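You operate a simulated robot arm through the tools that you are given. There is no shell and no other tool.

The job below is to be done with a simulated robot arm. You get a single attempt, and the scene is never put back.

## Task
Put one berry ball on the cone with the orange sleeve.
Fine: use the teal scoop; leave the cone in its rack; spill none; rinse the scoop, lay it back in the short steel pan by the small sink; close the lid again.

Only the result counts: the job must be done as asked and must still hold three seconds after the hand-in. Knocking over, shifting, dropping, spilling or breaking anything else fails it. Lids that push on must go on centred and level and be pressed home; caps that screw on are set level and turned clockwise until they are tight.

## Robot
A 6-joint arm with a two-finger parallel gripper, fixed in place. Base frame: the origin is on the floor under the middle of its stand, x ahead of it, y to its left, z up; the work surface is at about z = 0.864. Readings come in m, rad, newtons and seconds.
It reaches about 1.347 m from its shoulder. Its first joint turns from -2.897 to 2.897 rad. Payload 3.91 kg.
The tool frame sits at the grasp point between the pads (the TCP): z along the fingers, y along the line on which they close. The tips reach 0.03 m beyond it. Largest opening 0.11 m; finger width 0.02, thickness 0.01; the body of the gripper, 0.048 by 0.112 m, starts 0.055 m behind the TCP.
Orientation is told as [roll, pitch, yaw] about the base's x, y, z axes, in that order, counted from this pose: with the fingers straight down and closing along the base's y, the tool's x points along the base's -x, its y along +y and its z along -z.

## Interface
- The arm moves only by the tool send_rows. Its argument "steps" is a list of rows, each a list of 7 numbers: the turn, a rotation vector about the base's x, y, z in units of 120 degrees (1.0 is 120 degrees), then the shift along the base's x, y, z in units of 150 mm (1.0 is 150 mm), then the closure in counts, from 0 (fully open) to 255 (shut). In form: [[wx, wy, wz, dx, dy, dz, fingers], ...]. A call has 1 to 20 rows; each row is the pose to reach, as a shift and turn from the pose commanded when the call began. A call with a number of a shift or a turn outside -1 to 1 is refused whole. Each row takes 0.2 s and may step no farther than 0.05 m and 0.15 rad from the row before; otherwise, or with a gripper value out of range, the whole call is refused. A pose out of reach is approached as far as the arm can. The call stops where the force on the tool passes 40 N (or 10 N more than at its start, if that is more) or the arm is blocked; 0.2 s more then pass. The fingers move at their own pace (about 0.108 m/s each) and stop on an object; they squeeze with about 38 N. The grip force told is the motor's: it shows also when the fingers shut on nothing. Time passes only in rows, and 0.2 s behind the last, so rows that repeat a pose let the fingers close. It gives the time, the measured TCP pose, the force on the tool (base axes), the opening and the grip force at its end, in the units of the frame above (readings bear some noise), with the torque about the TCP (base axes, N m) and any sound that the robot's microphone picked up, and new pictures: "views" is both (left out), scene, wrist or none.
- Cameras (640 x 400 px; columns grow to the right, rows downward): "scene" is fixed at [0.0502, 0.6502, 1.5819]; the picture's right is [-0.76, -0.65, 0.00], its down [-0.37, 0.44, -0.82] and it looks along [0.53, -0.62, -0.57] (base axes); focal length 339 px, centre (320, 200). "wrist" rides on the gripper at [0.072, 0.017, -0.103] in the tool frame; the picture's right is [-0.23, 0.97, 0.00], its down [-0.76, -0.18, -0.62] and it looks along [-0.61, -0.14, 0.78] (tool axes); focal length 222 px, centre (320, 200). There is no depth. A picture from a camera that has moved, and an enlarged one, comes with that camera's place and axes in the base frame and with its lens.
- close_up(camera, box): a new picture of the part [left, top, right, bottom] of that camera's present view, enlarged. It takes no simulated time.
- finish_job(): hands the job in; it is judged then, once.

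Places have to be worked out from the pictures, the camera data and where the tool is seen. Open the gripper and draw the arm clear of the work before you hand the job in, unless the task says otherwise.

The tools are called after "Emit:" as name(argument=value, ...) on one line, values as JSON. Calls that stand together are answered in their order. send_rows: Moves the arm, as the interface text tells. Its arguments: {"type":"object","properties":{"steps":{"type":"array","items":{"type":"array","items":{"type":"number"}}},"views":{"type":"string","enum":["both","scene","wrist","none"]}},"required":["steps"]} The other tools are called the same way: close_up (camera, box) takes an enlarged picture of a part of a camera's view; finish_job () hands the job in.

At the start:

```text
time: 0.0
eef_pos: [0.5926, -0.0127, 1.2992]
tcp_rot: [-0.001, -0.001, 0.0]
force: [-1.0, 0.0, -0.3]
torque: [-0.01, -0.02, -0.01]
gripper_width: 0.1099
gripper_force: 0.1
```

scene: 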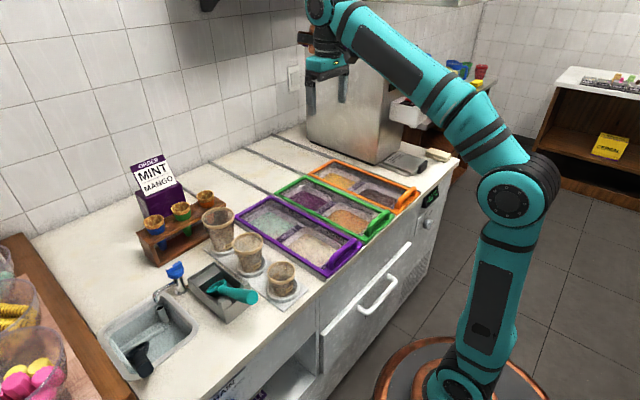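
wrist: 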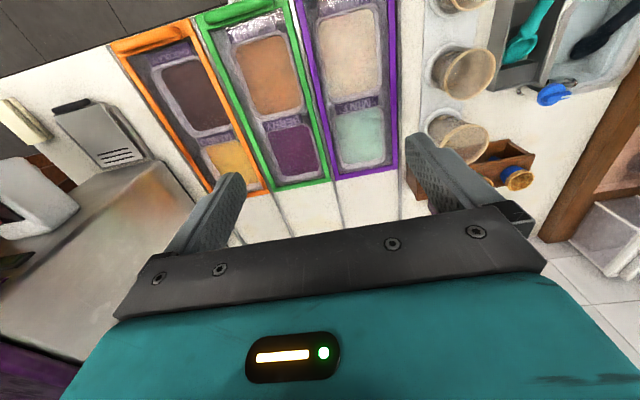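

I start by studying the scene in detail: the ice cream tubs, the cone rack, the scoop pan and the sink.

Emit:
close_up(camera="scene", box=[90, 140, 330, 290])

Emit:
close_up(camera="scene", box=[80, 240, 320, 390])

Emit:
close_up(camera="scene", box=[220, 140, 440, 280])

Emit:
close_up(camera="wrist", box=[110, 0, 410, 190])

Emit:
close_up(camera="wrist", box=[400, 0, 640, 200])

```text
2.67 times, centred on (210, 215) of scene
camera zoom: at [0.0502, 0.6502, 1.5819], right [-0.76, -0.65, 0.0], down [-0.37, 0.44, -0.82], along [0.53, -0.62, -0.57], focal length 903 px, centre (613, 160)
```

zoom: 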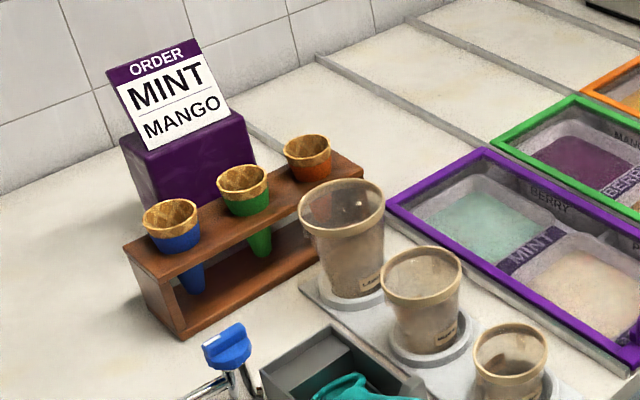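

```text
2.67 times, centred on (200, 315) of scene
camera zoom: at [0.0502, 0.6502, 1.5819], right [-0.76, -0.65, 0.0], down [-0.37, 0.44, -0.82], along [0.53, -0.62, -0.57], focal length 903 px, centre (640, -107)
```

zoom: 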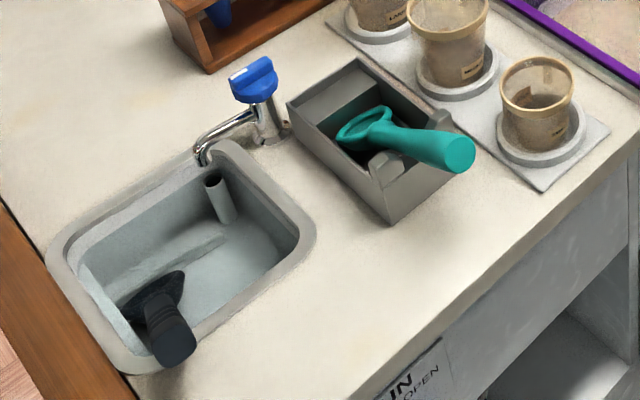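

```text
2.86 times, centred on (330, 210) of scene
camera zoom: at [0.0502, 0.6502, 1.5819], right [-0.76, -0.65, 0.0], down [-0.37, 0.44, -0.82], along [0.53, -0.62, -0.57], focal length 968 px, centre (291, 171)
```

zoom: 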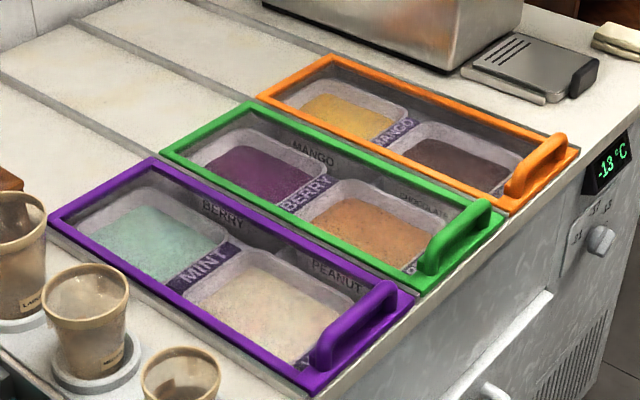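

```text
2.11 times, centred on (260, 95) of wrist
camera zoom: at [0.5211, 0.0049, 1.4042], right [0.23, 0.97, 0.0], down [0.76, -0.18, 0.62], along [0.61, -0.14, -0.78], focal length 468 px, centre (446, 421)
```

zoom: 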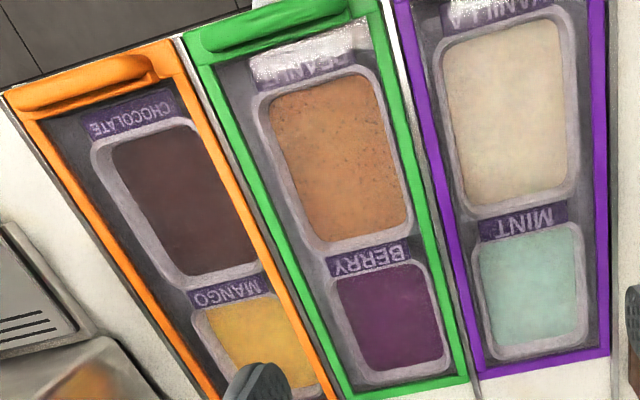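

```text
2.00 times, centred on (520, 100) of wrist
camera zoom: at [0.5211, 0.0049, 1.4042], right [0.23, 0.97, 0.0], down [0.76, -0.18, 0.62], along [0.61, -0.14, -0.78], focal length 444 px, centre (-80, 400)
```

zoom: 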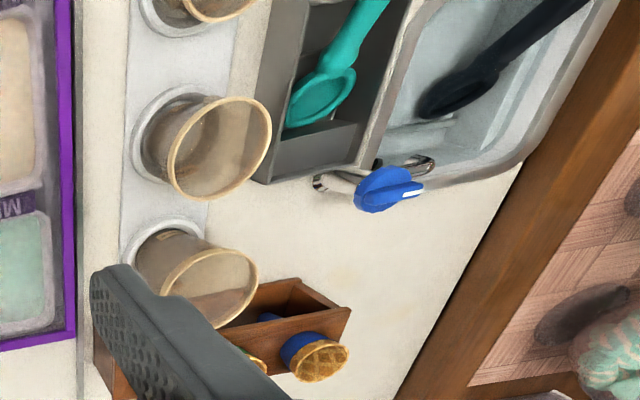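

The berry tub appears to be the far tub under the green lid, and the rack's farthest cone (in -y) has the orange sleeve. I zoom in further on the scoop, sink, lid handle and rack.

Emit:
close_up(camera="scene", box=[180, 255, 280, 320])

Emit:
close_up(camera="scene", box=[95, 285, 215, 385])

Emit:
close_up(camera="scene", box=[135, 180, 245, 270])

Emit:
close_up(camera="scene", box=[330, 180, 430, 250])

Emit:
close_up(camera="wrist", box=[490, 0, 640, 110])

Emit:
close_up(camera="wrist", box=[180, 0, 330, 90])

```text
6.15 times, centred on (230, 288) of scene
camera zoom: at [0.0502, 0.6502, 1.5819], right [-0.76, -0.65, 0.0], down [-0.37, 0.44, -0.82], along [0.53, -0.62, -0.57], focal length 2085 px, centre (874, -338)
```

zoom: 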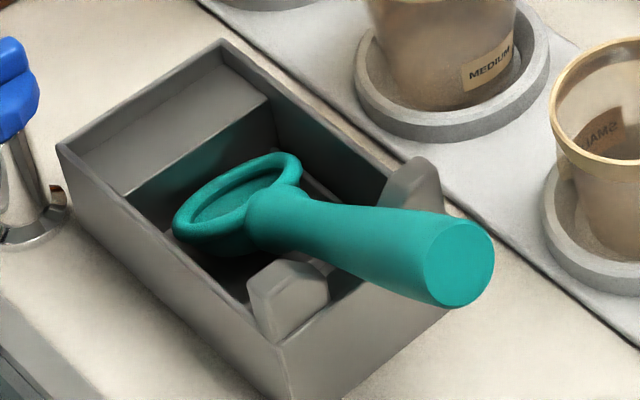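

```text
4.00 times, centred on (155, 335) of scene
camera zoom: at [0.0502, 0.6502, 1.5819], right [-0.76, -0.65, 0.0], down [-0.37, 0.44, -0.82], along [0.53, -0.62, -0.57], focal length 1355 px, centre (980, -340)
```

zoom: 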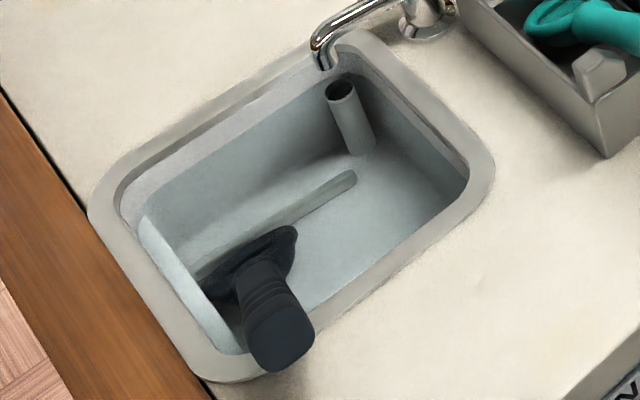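

```text
4.44 times, centred on (190, 225) of scene
camera zoom: at [0.0502, 0.6502, 1.5819], right [-0.76, -0.65, 0.0], down [-0.37, 0.44, -0.82], along [0.53, -0.62, -0.57], focal length 1506 px, centre (898, 89)
```

zoom: 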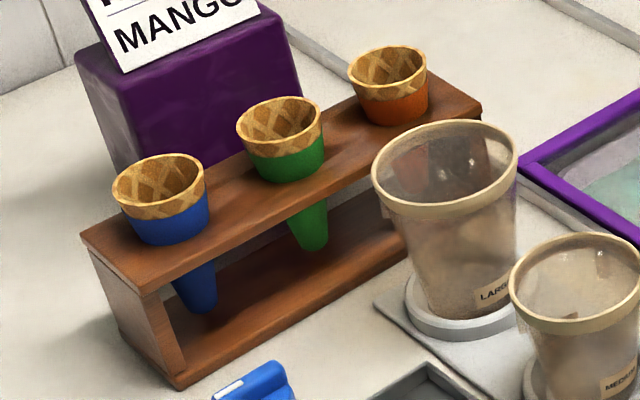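

```text
5.71 times, centred on (380, 215) of scene
camera zoom: at [0.0502, 0.6502, 1.5819], right [-0.76, -0.65, 0.0], down [-0.37, 0.44, -0.82], along [0.53, -0.62, -0.57], focal length 1936 px, centre (-23, 114)
```

zoom: 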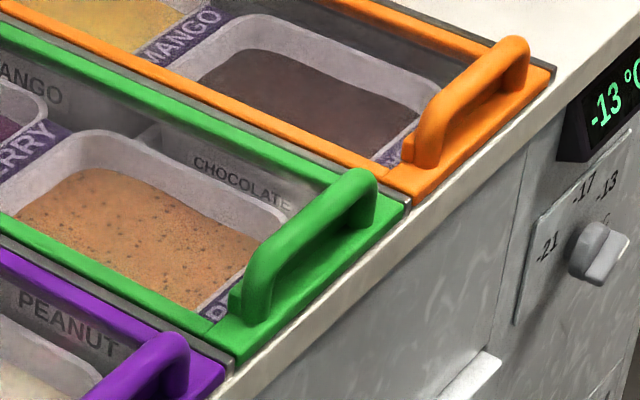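

```text
3.64 times, centred on (565, 55) of wrist
camera zoom: at [0.5211, 0.0049, 1.4042], right [0.23, 0.97, 0.0], down [0.76, -0.18, 0.62], along [0.61, -0.14, -0.78], focal length 808 px, centre (-571, 727)
```

zoom: 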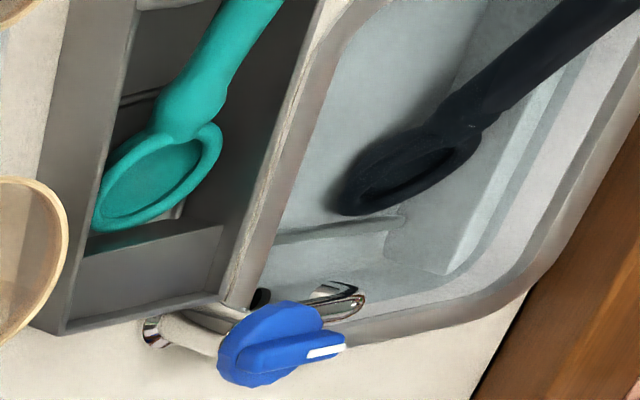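

```text
4.27 times, centred on (255, 45) of wrist
camera zoom: at [0.5211, 0.0049, 1.4042], right [0.23, 0.97, 0.0], down [0.76, -0.18, 0.62], along [0.61, -0.14, -0.78], focal length 948 px, centre (597, 861)
```

zoom: 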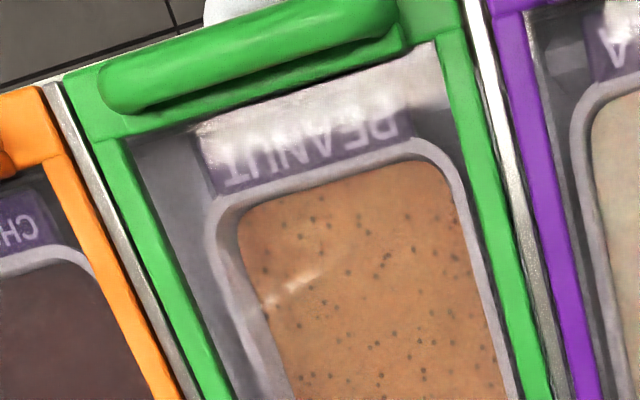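

Estimates so far: green lid x 0.45–0.855, y −0.03…−0.20 (slides along x on rails); scoop pan x 0.545–0.70, y 0.34–0.42; sink x 0.58–0.75, y 0.47–0.64; orange cone near (0.89, 0.22), rim z≈0.98. I move the wrist camera over toward the pan and sink for a closer look.

Emit:
send_rows(steps=[[0, 0, 0, -0.09, 0.33, -0.05, 0], [0, 0, 0, -0.18, 0.66, -0.1, 0], [0, 0, 0, -0.27, 1.0, -0.15, 0]], views="none")

Emit:
send_rows(steps=[[0, 0, 0, -0.09, 0.33, -0.05, 0], [0, 0, 0, -0.18, 0.66, -0.1, 0], [0, 0, 0, -0.27, 1.0, -0.15, 0]], views="none")

Emit:
send_rows(steps=[[0, 0, 0, -0.09, 0.33, -0.05, 0], [0, 0, 0, -0.18, 0.66, -0.1, 0], [0, 0, 0, -0.27, 1.0, -0.15, 0]], views="wrist")

```text
refused: row 1 steps farther than a row can; nothing moved
```

```text
refused: row 1 steps farther than a row can; nothing moved
```

```text
refused: row 1 steps farther than a row can; nothing moved
```

The rows exceeded 0.05 m once the components were combined, so I use smaller steps.

Emit:
send_rows(steps=[[0, 0, 0, -0.07, 0.25, -0.05, 0], [0, 0, 0, -0.14, 0.5, -0.1, 0], [0, 0, 0, -0.21, 0.75, -0.15, 0], [0, 0, 0, -0.28, 1.0, -0.2, 0]], views="none")

Emit:
send_rows(steps=[[0, 0, 0, -0.07, 0.25, -0.05, 0], [0, 0, 0, -0.14, 0.5, -0.1, 0], [0, 0, 0, -0.21, 0.75, -0.15, 0], [0, 0, 0, -0.28, 1.0, -0.2, 0]], views="none")

Emit:
send_rows(steps=[[0, 0, 0, -0.07, 0.25, -0.05, 0], [0, 0, 0, -0.14, 0.5, -0.1, 0], [0, 0, 0, -0.21, 0.75, -0.15, 0], [0, 0, 0, -0.28, 1.0, -0.2, 0]], views="wrist")

```text
time: 1.0
eef_pos: [0.5503, 0.1371, 1.2679]
tcp_rot: [-0.002, -0.002, -0.001]
force: [0.0, 0.5, 0.3]
torque: [0.01, 0.01, -0.06]
gripper_width: 0.1099
gripper_force: 0.1
```

```text
time: 2.0
eef_pos: [0.5092, 0.2891, 1.2388]
tcp_rot: [-0.001, -0.002, 0.0]
force: [0.1, -0.4, 0.8]
torque: [0.02, -0.02, -0.01]
gripper_width: 0.1099
gripper_force: 0.1
```

```text
time: 3.0
eef_pos: [0.4659, 0.4377, 1.2089]
tcp_rot: [-0.001, -0.001, -0.001]
force: [0.2, 0.2, 1.1]
torque: [0.04, -0.04, 0.0]
gripper_width: 0.11
gripper_force: 0.1
camera wrist: at [0.3943, 0.4549, 1.3134], right [0.23, 0.97, 0.0], down [0.76, -0.18, 0.62], along [0.61, -0.14, -0.78], focal length 222 px, centre (320, 200)
```

wrist: 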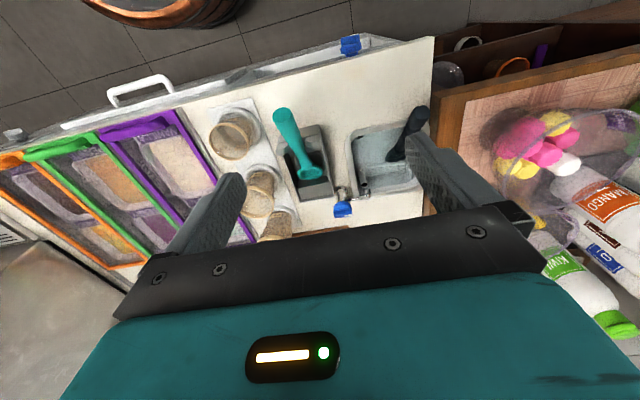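

The wrist view now covers pan and sink. I zoom in on them.

Emit:
close_up(camera="wrist", box=[330, 90, 450, 230])

Emit:
close_up(camera="wrist", box=[255, 95, 375, 225])

Emit:
close_up(camera="wrist", box=[300, 170, 380, 230])

```text
2.86 times, centred on (390, 160) of wrist
camera zoom: at [0.3943, 0.4549, 1.3134], right [0.23, 0.97, 0.0], down [0.76, -0.18, 0.62], along [0.61, -0.14, -0.78], focal length 635 px, centre (120, 314)
```

zoom: 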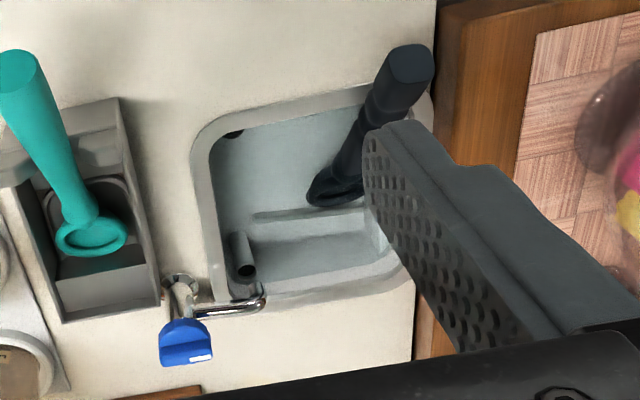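

```text
3.08 times, centred on (315, 160) of wrist
camera zoom: at [0.3943, 0.4549, 1.3134], right [0.23, 0.97, 0.0], down [0.76, -0.18, 0.62], along [0.61, -0.14, -0.78], focal length 684 px, centre (335, 323)
```

zoom: 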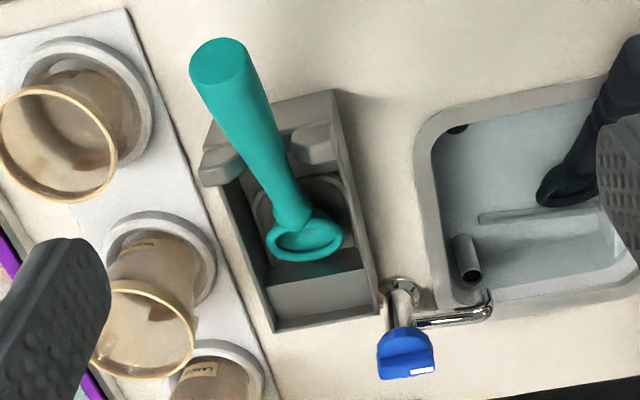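

```text
6.67 times, centred on (340, 200) of wrist
camera zoom: at [0.3943, 0.4549, 1.3134], right [0.23, 0.97, 0.0], down [0.76, -0.18, 0.62], along [0.61, -0.14, -0.78], focal length 1481 px, centre (187, 200)
```

zoom: 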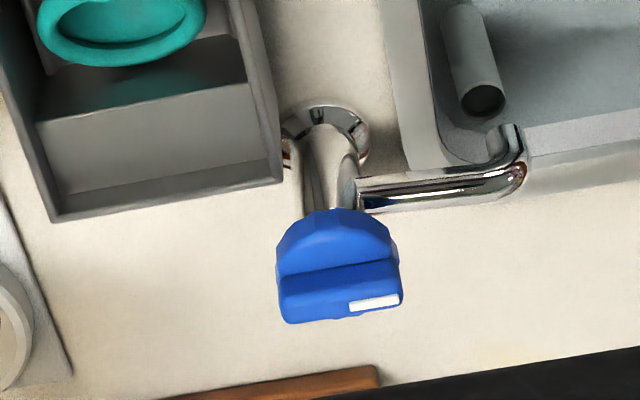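

The sink shows an overflow pipe, a spout and a blue knob, but I can't tell whether water stands in it. I lower the camera over the sink for a better look.

Emit:
send_rows(steps=[[0, 0, 0, 0.06, 0.21, -0.19, 0], [0, 0, 0, 0.12, 0.42, -0.38, 0], [0, 0, 0, 0.18, 0.63, -0.56, 0], [0, 0, 0, 0.24, 0.83, -0.75, 0]], views="both")

Emit:
close_up(camera="wrist", box=[210, 70, 420, 230])

Emit:
close_up(camera="wrist", box=[230, 110, 340, 190])

```text
time: 4.0
eef_pos: [0.5034, 0.5638, 1.0987]
tcp_rot: [0.0, -0.002, 0.0]
force: [-0.5, 0.1, 1.0]
torque: [0.05, -0.03, 0.02]
gripper_width: 0.11
gripper_force: 0.1
camera wrist: at [0.4317, 0.5806, 1.202], right [0.23, 0.97, 0.0], down [0.76, -0.18, 0.63], along [0.61, -0.14, -0.78], focal length 222 px, centre (320, 200)
```

scene: 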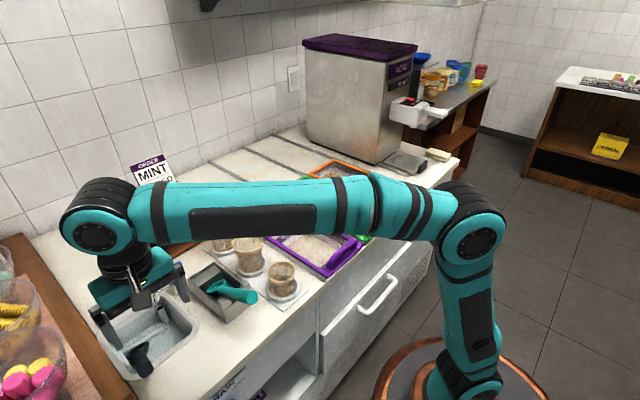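
wrist: 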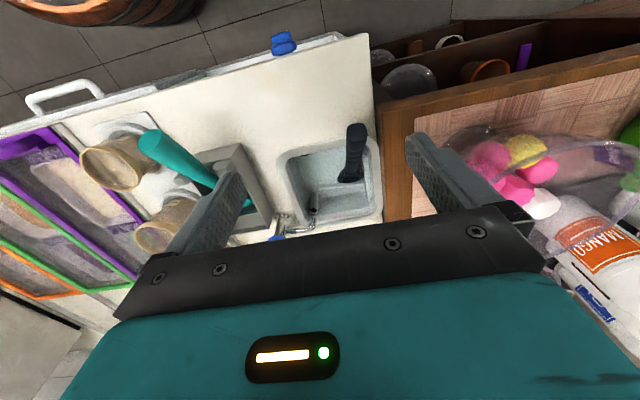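

```text
2.50 times, centred on (315, 150) of wrist
camera zoom: at [0.4317, 0.5806, 1.202], right [0.23, 0.97, 0.0], down [0.76, -0.18, 0.63], along [0.61, -0.14, -0.78], focal length 555 px, centre (332, 325)
```

zoom: 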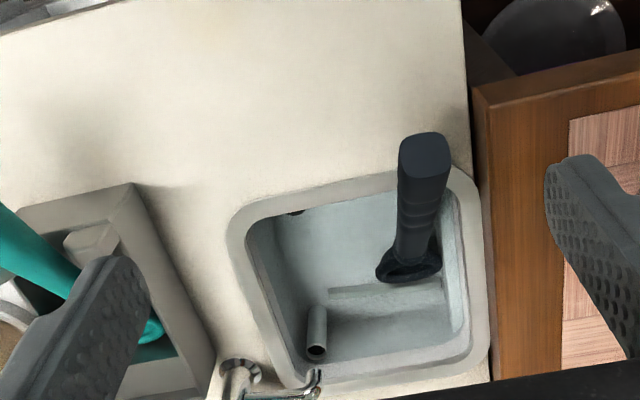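

```text
5.00 times, centred on (285, 150) of wrist
camera zoom: at [0.4317, 0.5806, 1.202], right [0.23, 0.97, 0.0], down [0.76, -0.18, 0.63], along [0.61, -0.14, -0.78], focal length 1111 px, centre (495, 450)
```

zoom: 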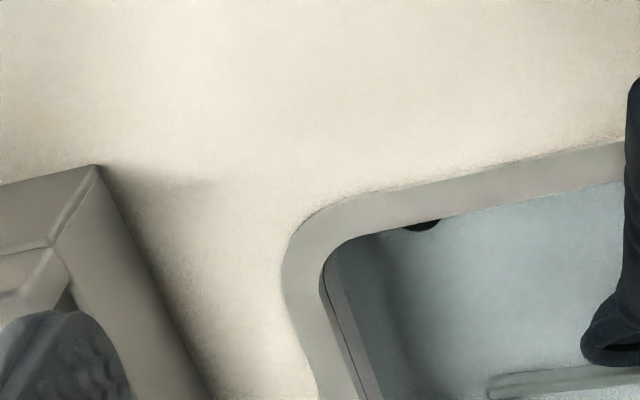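

No obvious sheen from here. I take the camera closer to the spout and standpipe; nothing there is taller than about z=0.95, so tips at 0.97 are clear.

Emit:
send_rows(steps=[[0, 0, 0, 0.24, -0.1, -0.16, 0], [0, 0, 0, 0.48, -0.2, -0.32, 0], [0, 0, 0, 0.72, -0.3, -0.48, 0], [0, 0, 0, 0.96, -0.37, -0.63, 0]], views="wrist")

Emit:
close_up(camera="wrist", box=[230, 60, 470, 220])

Emit:
close_up(camera="wrist", box=[240, 120, 360, 210])

```text
time: 5.0
eef_pos: [0.6451, 0.5047, 1.003]
tcp_rot: [-0.001, -0.002, 0.001]
force: [-0.5, 0.9, 0.3]
torque: [0.0, -0.01, 0.0]
gripper_width: 0.1101
gripper_force: 0.1
camera wrist: at [0.5734, 0.5229, 1.1072], right [0.23, 0.97, 0.0], down [0.76, -0.18, 0.62], along [0.61, -0.14, -0.78], focal length 222 px, centre (320, 200)
```

wrist: 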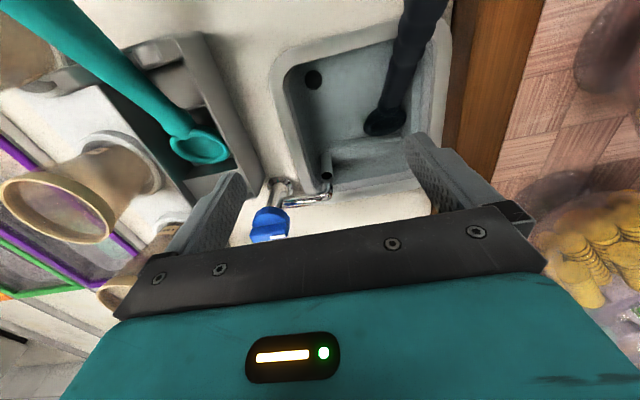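

```text
2.50 times, centred on (350, 140) of wrist
camera zoom: at [0.5734, 0.5229, 1.1072], right [0.23, 0.97, 0.0], down [0.76, -0.18, 0.62], along [0.61, -0.14, -0.78], focal length 555 px, centre (245, 350)
```

zoom: 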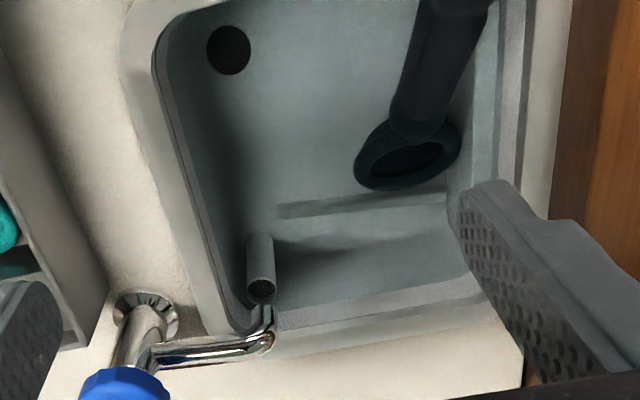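

```text
4.44 times, centred on (300, 165) of wrist
camera zoom: at [0.5734, 0.5229, 1.1072], right [0.23, 0.97, 0.0], down [0.76, -0.18, 0.62], along [0.61, -0.14, -0.78], focal length 987 px, centre (409, 356)
```

zoom: 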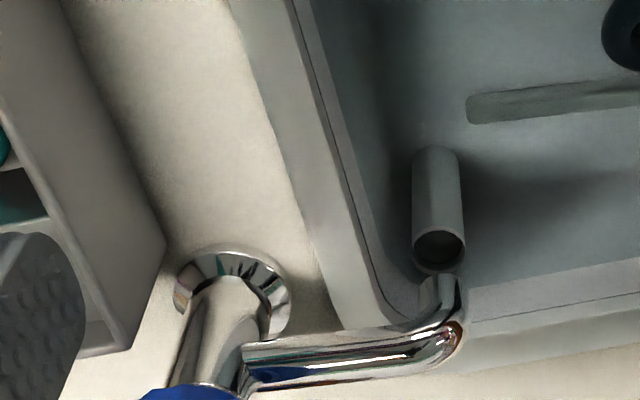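

The upright pipe's top (z≈0.855) sits just below the rim with a faint water-line around the basin, so this looks like a dipper well with standing water. Next I inspect the green lid's handle, so I rise and travel over to it.

Emit:
send_rows(steps=[[0, 0, 0, -0.1, -0.05, 0.3, 0], [0, 0, 0, -0.2, -0.1, 0.6, 0], [0, 0, 0, -0.4, -0.3, 0.75, 0], [0, 0, 0, -0.6, -0.5, 0.85, 0], [0, 0, 0, -0.8, -0.72, 0.9, 0], [0, 0, 0, -0.98, -0.96, 0.9, 0]], views="none")

Emit:
send_rows(steps=[[0, 0, 0, -0.1, -0.25, 0, 0], [0, 0, 0, -0.2, -0.5, 0, 0], [0, 0, 0, -0.3, -0.75, 0, 0], [0, 0, 0, -0.4, -1.0, 0, 0]], views="none")

Emit:
send_rows(steps=[[0, 0, 0, -0.1, -0.25, 0, 0], [0, 0, 0, -0.2, -0.5, 0, 0], [0, 0, 0, -0.3, -0.75, 0, 0], [0, 0, 0, -0.4, -1.0, 0, 0]], views="wrist")

```text
time: 6.4
eef_pos: [0.4988, 0.3649, 1.1392]
tcp_rot: [-0.002, 0.002, 0.002]
force: [1.3, 1.1, 0.2]
torque: [-0.06, 0.06, 0.04]
gripper_width: 0.1101
gripper_force: 0.1
```

```text
time: 7.4
eef_pos: [0.4424, 0.2131, 1.1368]
tcp_rot: [-0.003, 0.0, 0.001]
force: [1.4, -0.2, -1.3]
torque: [-0.03, 0.06, 0.01]
gripper_width: 0.1101
gripper_force: 0.0
```

```text
time: 8.4
eef_pos: [0.3796, 0.0644, 1.1371]
tcp_rot: [-0.002, -0.002, -0.001]
force: [0.7, -0.5, -1.4]
torque: [-0.03, 0.01, 0.02]
gripper_width: 0.1101
gripper_force: 0.1
camera wrist: at [0.3086, 0.0818, 1.2418], right [0.23, 0.97, 0.0], down [0.76, -0.18, 0.62], along [0.61, -0.14, -0.78], focal length 222 px, centre (320, 200)
```

wrist: 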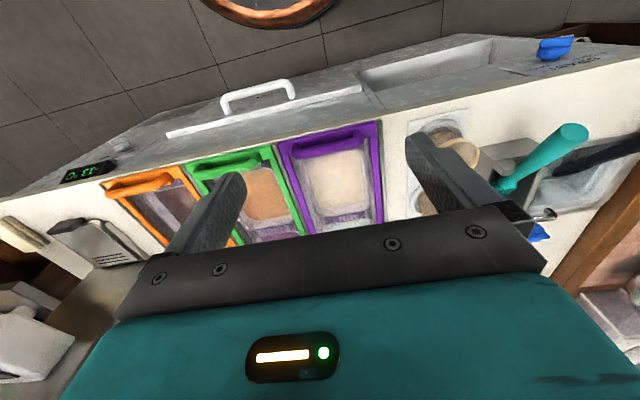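

I keep going toward the handle at y≈−0.1 and lower slightly for a detailed view.

Emit:
send_rows(steps=[[0, 0, 0, -0.03, -0.25, -0.1, 0], [0, 0, 0, -0.06, -0.5, -0.2, 0], [0, 0, 0, -0.09, -0.75, -0.3, 0], [0, 0, 0, -0.12, -1.0, -0.4, 0]], views="wrist")

Emit:
close_up(camera="wrist", box=[170, 80, 400, 230])

Emit:
close_up(camera="wrist", box=[240, 100, 350, 170])

```text
time: 9.4
eef_pos: [0.3614, -0.0873, 1.0777]
tcp_rot: [-0.002, -0.002, 0.0]
force: [-0.1, -1.1, 0.7]
torque: [0.02, -0.03, 0.02]
gripper_width: 0.11
gripper_force: 0.1
camera wrist: at [0.2898, -0.0704, 1.1819], right [0.23, 0.97, 0.0], down [0.76, -0.18, 0.62], along [0.61, -0.14, -0.78], focal length 222 px, centre (320, 200)
```

wrist: 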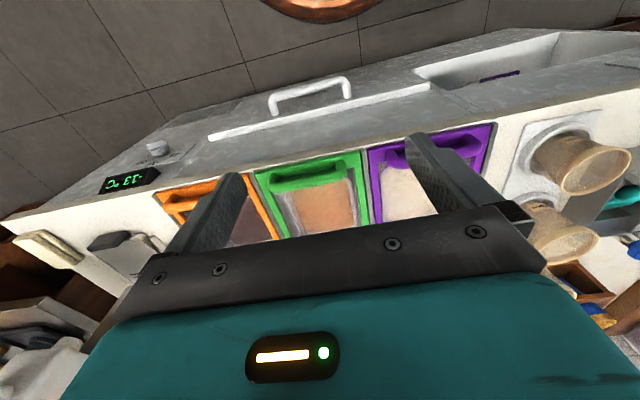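

```text
2.67 times, centred on (285, 155) of wrist
camera zoom: at [0.2898, -0.0704, 1.1819], right [0.23, 0.97, 0.0], down [0.76, -0.18, 0.62], along [0.61, -0.14, -0.78], focal length 592 px, centre (413, 320)
```

zoom: 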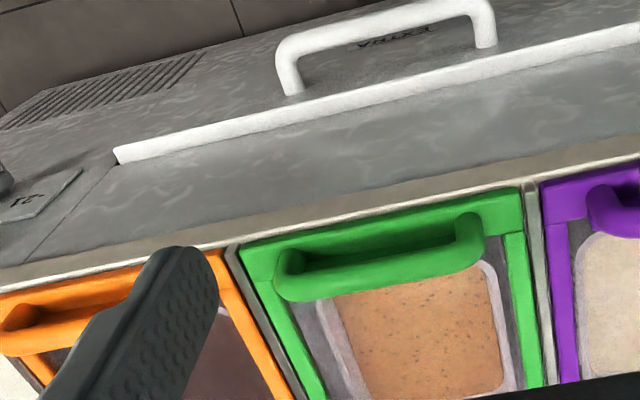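

```text
5.71 times, centred on (295, 135) of wrist
camera zoom: at [0.2898, -0.0704, 1.1819], right [0.23, 0.97, 0.0], down [0.76, -0.18, 0.62], along [0.61, -0.14, -0.78], focal length 1269 px, centre (463, 571)
```

zoom: 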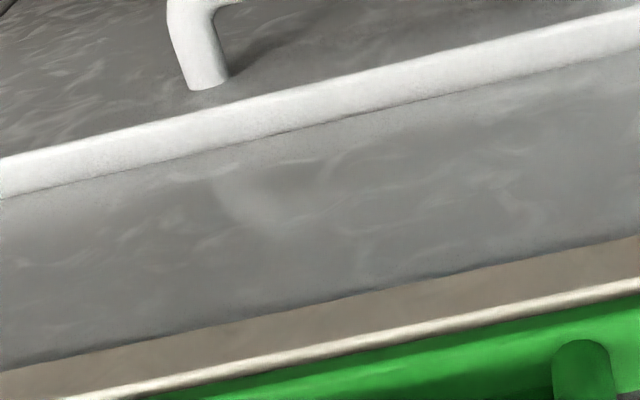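

Triangulating: the green lid top is at z≈0.865, its near edge at x≈0.459, y −0.046…−0.221 (centre −0.133), and the bar of the handle is at about (0.476, −0.133, 0.888). I set the fingers about 6 cm apart and come down on the robot side of the handle, to push it along +x.

Emit:
send_rows(steps=[[0, 0, 0, 0.1, -0.08, -0.2, 116], [0, 0, 0, 0.2, -0.16, -0.4, 116], [0, 0, 0, 0.3, -0.24, -0.6, 116], [0, 0, 0, 0.42, -0.3, -0.85, 116]], views="both")

Emit:
close_up(camera="scene", box=[320, 160, 440, 260])

Emit:
close_up(camera="wrist", box=[160, 80, 440, 230])

```text
time: 10.4
eef_pos: [0.4239, -0.1321, 0.9505]
tcp_rot: [-0.002, -0.005, 0.001]
force: [-0.2, 0.4, 0.1]
torque: [-0.01, -0.03, -0.04]
gripper_width: 0.0599
gripper_force: 0.1
camera wrist: at [0.3527, -0.1154, 1.0535], right [0.23, 0.97, 0.0], down [0.76, -0.18, 0.63], along [0.61, -0.14, -0.78], focal length 222 px, centre (320, 200)
```

scene: 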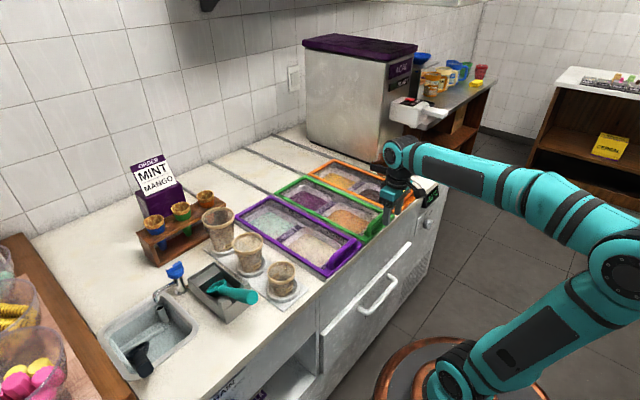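
wrist: 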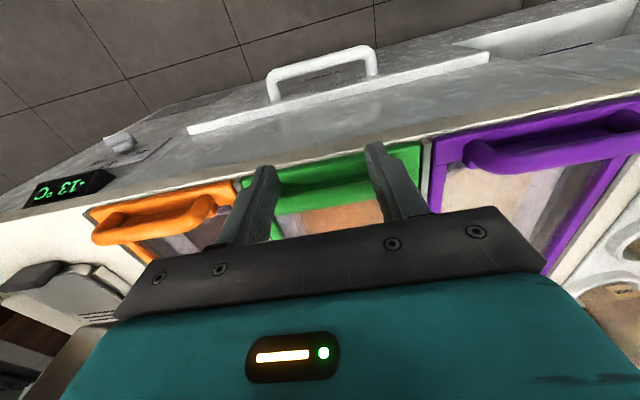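

```text
4.00 times, centred on (380, 210) of scene
camera zoom: at [0.0502, 0.6502, 1.5819], right [-0.76, -0.65, 0.0], down [-0.37, 0.44, -0.82], along [0.53, -0.62, -0.57], focal length 1355 px, centre (80, 160)
```

zoom: 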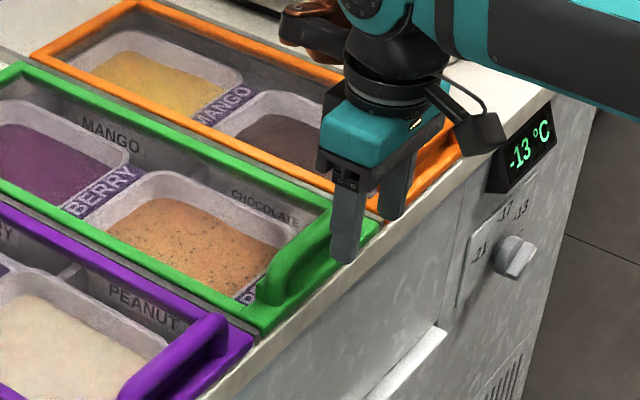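

```text
2.29 times, centred on (300, 155) of wrist
camera zoom: at [0.3527, -0.1154, 1.0535], right [0.23, 0.97, 0.0], down [0.76, -0.18, 0.63], along [0.61, -0.14, -0.78], focal length 508 px, centre (366, 303)
```

zoom: 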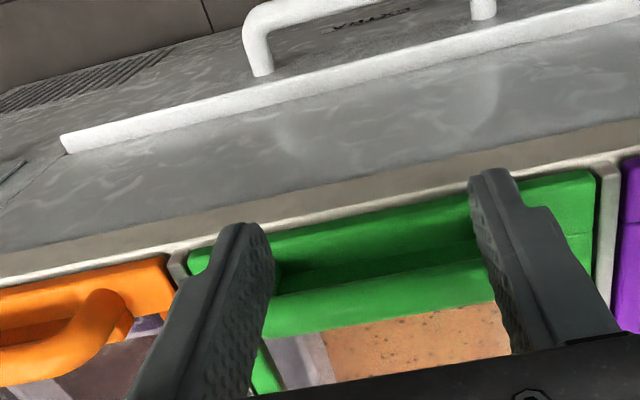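

The fingers straddle the handle's middle in y with their tips at z≈0.92. I go down 45 mm and then creep along +x until they touch the bar.

Emit:
send_rows(steps=[[0, 0, 0, 0, 0, -0.1, 116], [0, 0, 0, 0, 0, -0.2, 116], [0, 0, 0, 0, 0, -0.3, 116], [0, 0, 0, 0.07, 0, -0.3, 116], [0, 0, 0, 0.14, 0, -0.3, 116], [0, 0, 0, 0.21, 0, -0.3, 116], [0, 0, 0, 0.28, 0, -0.3, 116]], views="both")

Emit:
close_up(camera="scene", box=[320, 160, 440, 260])

Emit:
close_up(camera="wrist", box=[160, 80, 440, 230])

```text
time: 12.0
eef_pos: [0.466, -0.1328, 0.9053]
tcp_rot: [-0.003, -0.002, 0.0]
force: [0.1, 0.0, -0.1]
torque: [-0.02, -0.03, 0.02]
gripper_width: 0.06
gripper_force: 0.0
camera wrist: at [0.3954, -0.1151, 1.0097], right [0.23, 0.97, 0.0], down [0.76, -0.18, 0.62], along [0.61, -0.14, -0.78], focal length 222 px, centre (320, 200)
```

scene: 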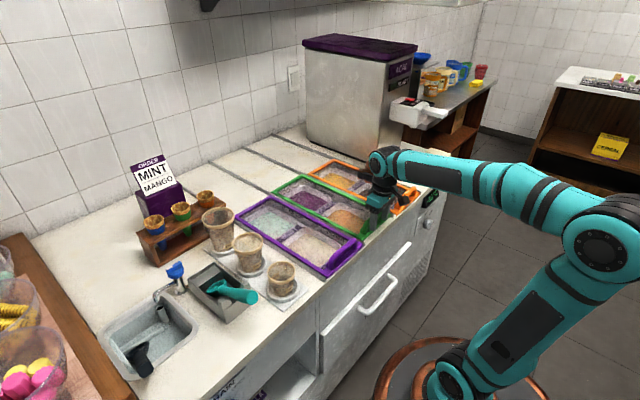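
wrist: 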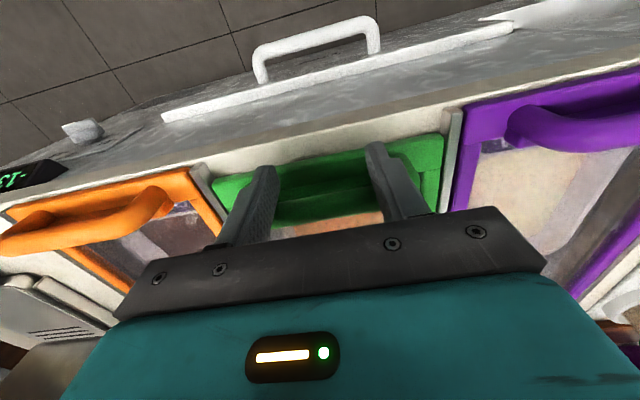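

```text
4.00 times, centred on (380, 210) of scene
camera zoom: at [0.0502, 0.6502, 1.5819], right [-0.76, -0.65, 0.0], down [-0.37, 0.44, -0.82], along [0.53, -0.62, -0.57], focal length 1355 px, centre (80, 160)
```

zoom: 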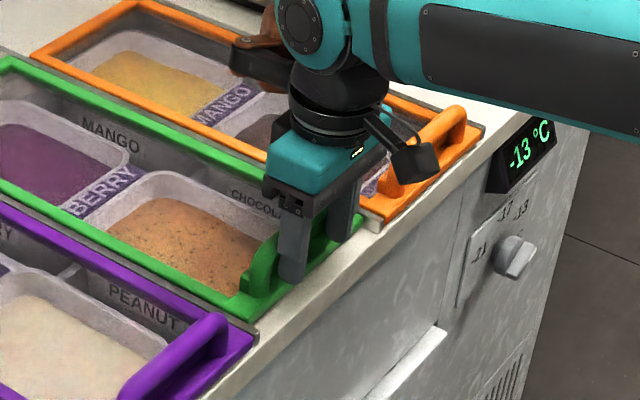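

```text
2.29 times, centred on (300, 155) of wrist
camera zoom: at [0.3954, -0.1151, 1.0097], right [0.23, 0.97, 0.0], down [0.76, -0.18, 0.62], along [0.61, -0.14, -0.78], focal length 508 px, centre (366, 303)
```

zoom: 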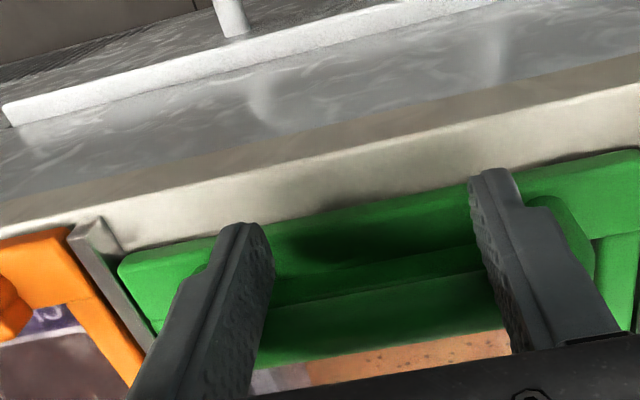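

No contact yet at x=0.466. I continue forward slowly and watch whether the lid moves along with the fingers.

Emit:
send_rows(steps=[[0, 0, 0, 0.07, 0, 0, 116], [0, 0, 0, 0.14, 0, 0, 116], [0, 0, 0, 0.21, 0, 0, 116], [0, 0, 0, 0.28, 0, 0, 116], [0, 0, 0, 0.35, 0, 0, 116], [0, 0, 0, 0.42, 0, 0, 116]], views="both")

Emit:
close_up(camera="scene", box=[270, 140, 430, 260])

```text
time: 13.4
eef_pos: [0.531, -0.1328, 0.9054]
tcp_rot: [-0.003, -0.001, 0.001]
force: [0.5, 0.0, 0.3]
torque: [0.01, -0.04, 0.03]
gripper_width: 0.0597
gripper_force: 0.0
camera wrist: at [0.459, -0.1153, 1.0092], right [0.23, 0.97, 0.0], down [0.76, -0.18, 0.62], along [0.61, -0.14, -0.78], focal length 222 px, centre (320, 200)
```

scene: 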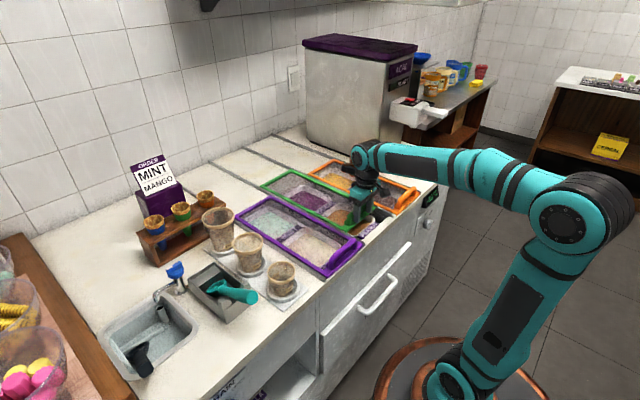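
wrist: 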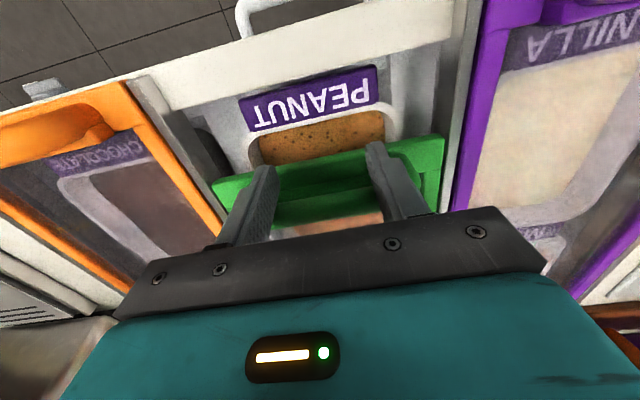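

```text
3.33 times, centred on (350, 200) of scene
camera zoom: at [0.0502, 0.6502, 1.5819], right [-0.76, -0.65, 0.0], down [-0.37, 0.44, -0.82], along [0.53, -0.62, -0.57], focal length 1129 px, centre (220, 200)
```

zoom: 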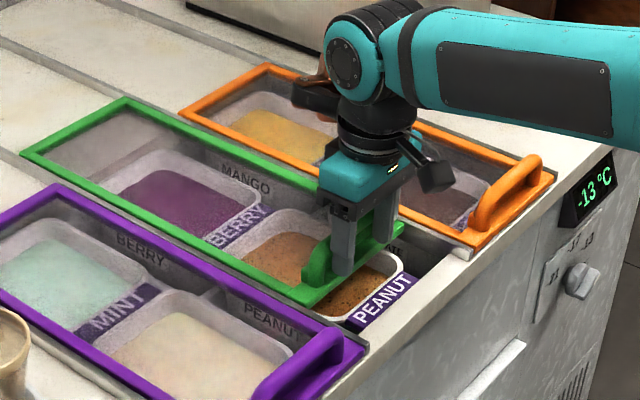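

The lid slides smoothly with very little force. I push on in +x toward full opening.

Emit:
send_rows(steps=[[0, 0, 0, 0.1, 0, 0, 116], [0, 0, 0, 0.2, 0, 0, 116], [0, 0, 0, 0.3, 0, 0, 116], [0, 0, 0, 0.4, 0, 0, 116], [0, 0, 0, 0.5, 0, 0, 116], [0, 0, 0, 0.6, 0, 0, 116], [0, 0, 0, 0.7, 0, 0, 116], [0, 0, 0, 0.8, 0, 0, 116], [0, 0, 0, 0.9, 0, 0, 116], [0, 0, 0, 1.0, 0, 0, 116]], views="both")

Emit:
close_up(camera="scene", box=[220, 110, 430, 250])

```text
time: 15.6
eef_pos: [0.6777, -0.132, 0.9053]
tcp_rot: [-0.001, -0.001, 0.0]
force: [0.6, -0.2, -0.6]
torque: [-0.01, -0.04, 0.02]
gripper_width: 0.0602
gripper_force: 0.0
camera wrist: at [0.6075, -0.1141, 1.0092], right [0.23, 0.97, 0.0], down [0.76, -0.18, 0.62], along [0.61, -0.14, -0.78], focal length 222 px, centre (320, 200)
```

scene: 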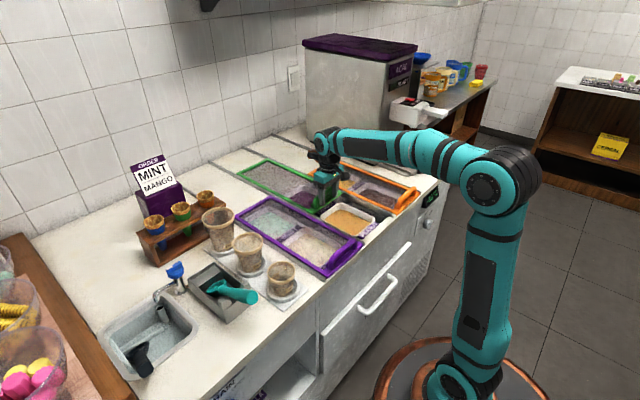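
wrist: 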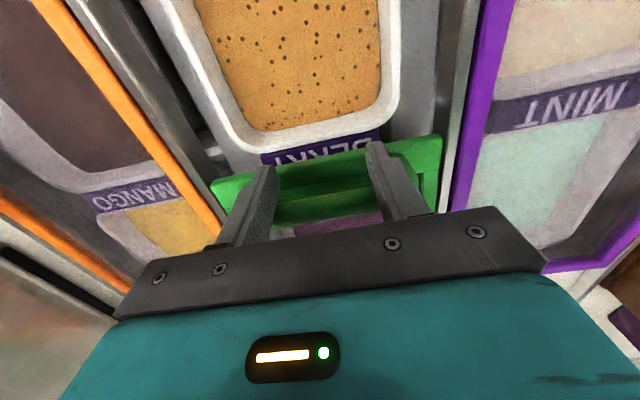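

```text
2.86 times, centred on (325, 180) of scene
camera zoom: at [0.0502, 0.6502, 1.5819], right [-0.76, -0.65, 0.0], down [-0.37, 0.44, -0.82], along [0.53, -0.62, -0.57], focal length 968 px, centre (306, 257)
```

zoom: 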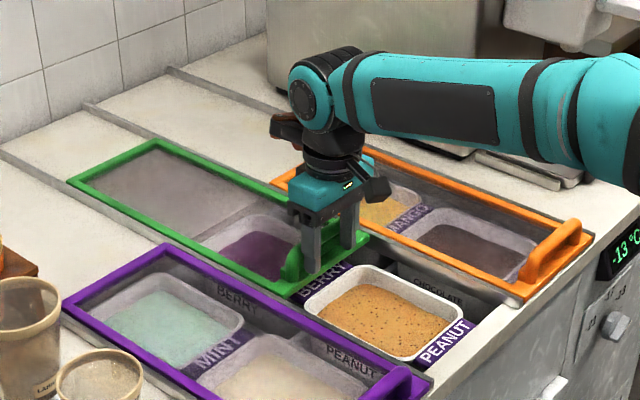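

The lid is at mid-travel and still free. I push another 150 mm.

Emit:
send_rows(steps=[[0, 0, 0, 0.1, 0, 0, 116], [0, 0, 0, 0.2, 0, 0, 116], [0, 0, 0, 0.3, 0, 0, 116], [0, 0, 0, 0.4, 0, 0, 116], [0, 0, 0, 0.5, 0, 0, 116], [0, 0, 0, 0.6, 0, 0, 116], [0, 0, 0, 0.7, 0, 0, 116], [0, 0, 0, 0.8, 0, 0, 116], [0, 0, 0, 0.9, 0, 0, 116], [0, 0, 0, 1.0, 0, 0, 116]], views="both")

Emit:
close_up(camera="scene", box=[190, 90, 420, 240])

```text
time: 17.8
eef_pos: [0.8306, -0.1331, 0.9056]
tcp_rot: [-0.001, -0.001, 0.0]
force: [0.0, -0.1, -0.5]
torque: [0.01, -0.03, -0.01]
gripper_width: 0.0601
gripper_force: 0.1
camera wrist: at [0.7583, -0.1162, 1.0103], right [0.23, 0.97, 0.0], down [0.76, -0.18, 0.62], along [0.61, -0.14, -0.78], focal length 222 px, centre (320, 200)
```

scene: 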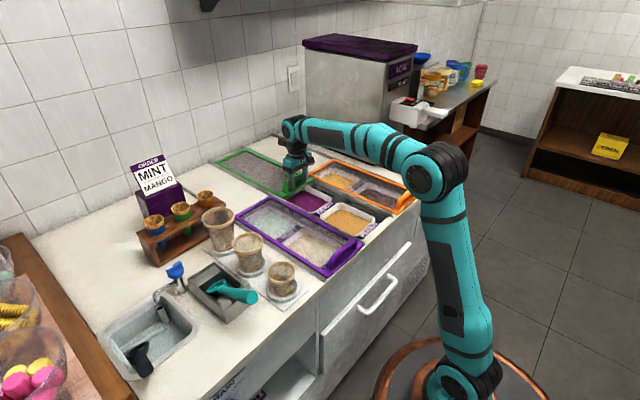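
wrist: 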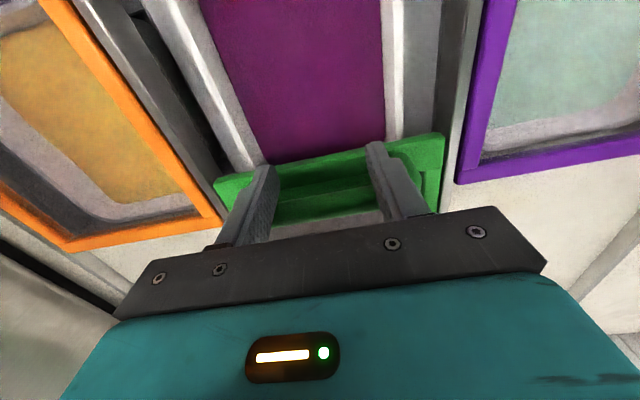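

```text
2.67 times, centred on (305, 165) of scene
camera zoom: at [0.0502, 0.6502, 1.5819], right [-0.76, -0.65, 0.0], down [-0.37, 0.44, -0.82], along [0.53, -0.62, -0.57], focal length 903 px, centre (360, 293)
```

zoom: 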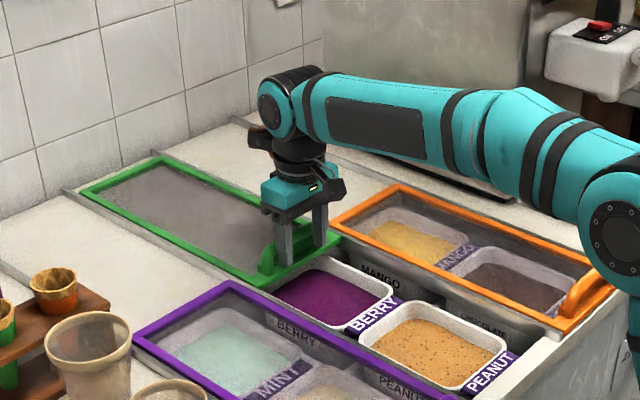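

The berry tub is almost fully exposed. I push 30 mm more, leaving a gap to the back wall, then retreat upward to look.

Emit:
send_rows(steps=[[0, 0, 0, 0.07, 0, 0, 116], [0, 0, 0, 0.14, 0, 0, 116], [0, 0, 0, 0.2, 0, 0, 116], [0, 0, 0, 0.2, 0, 0, 116], [0, 0, 0, 0.1, 0, 0, 116], [0, 0, 0, 0.0, 0, 0.1, 116], [0, 0, 0, -0.2, 0, 0.3, 116], [0, 0, 0, -0.4, 0, 0.5, 116], [0, 0, 0, -0.6, 0, 0.7, 116], [0, 0, 0, -0.8, 0, 0.9, 116]], views="both")

Emit:
close_up(camera="scene", box=[190, 110, 420, 260])

Emit:
close_up(camera="wrist", box=[160, 0, 480, 230])

```text
time: 20.0
eef_pos: [0.7113, -0.1307, 1.0386]
tcp_rot: [-0.001, -0.003, 0.001]
force: [0.8, -0.2, 0.0]
torque: [0.01, 0.05, -0.01]
gripper_width: 0.0599
gripper_force: 0.1
camera wrist: at [0.639, -0.1139, 1.1434], right [0.23, 0.97, 0.0], down [0.76, -0.18, 0.62], along [0.61, -0.14, -0.78], focal length 222 px, centre (320, 200)
```

scene: 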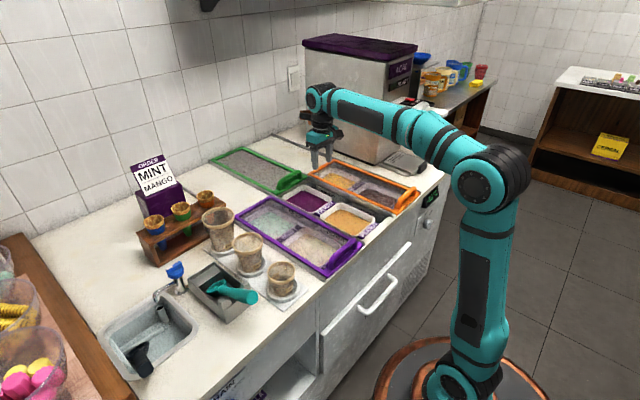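
wrist: 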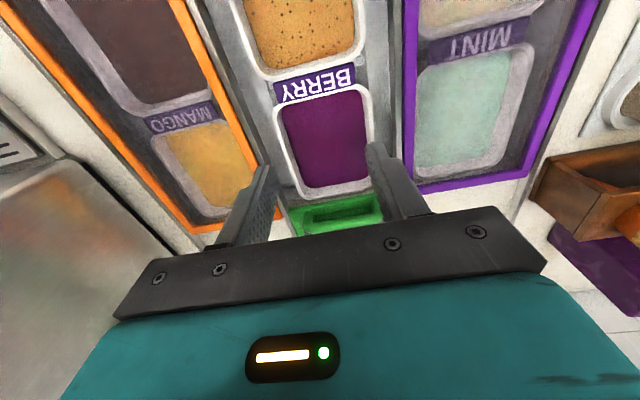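

```text
2.67 times, centred on (305, 185) of scene
camera zoom: at [0.0502, 0.6502, 1.5819], right [-0.76, -0.65, 0.0], down [-0.37, 0.44, -0.82], along [0.53, -0.62, -0.57], focal length 903 px, centre (360, 240)
```

zoom: 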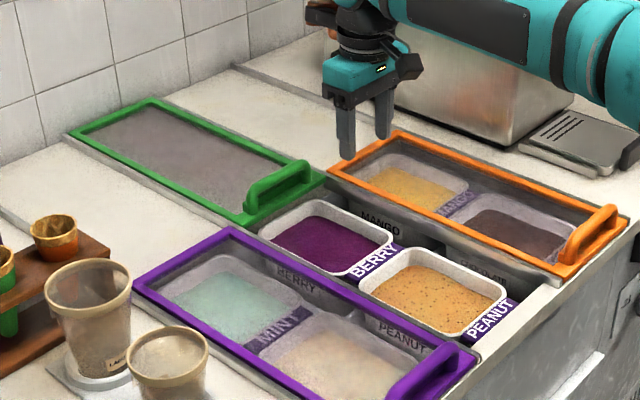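

```text
1.74 times, centred on (320, 115) of wrist
camera zoom: at [0.639, -0.1139, 1.1434], right [0.23, 0.97, 0.0], down [0.76, -0.18, 0.62], along [0.61, -0.14, -0.78], focal length 386 px, centre (320, 348)
```

zoom: 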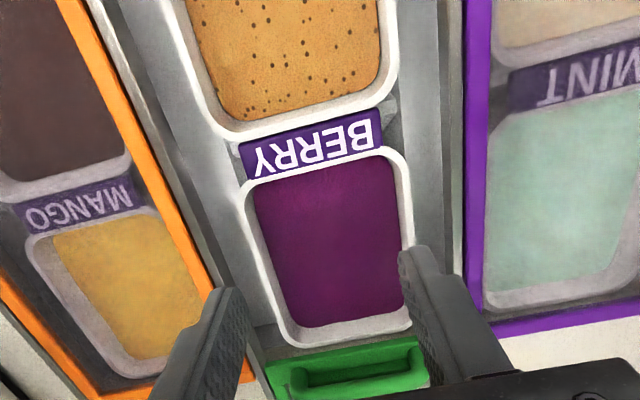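

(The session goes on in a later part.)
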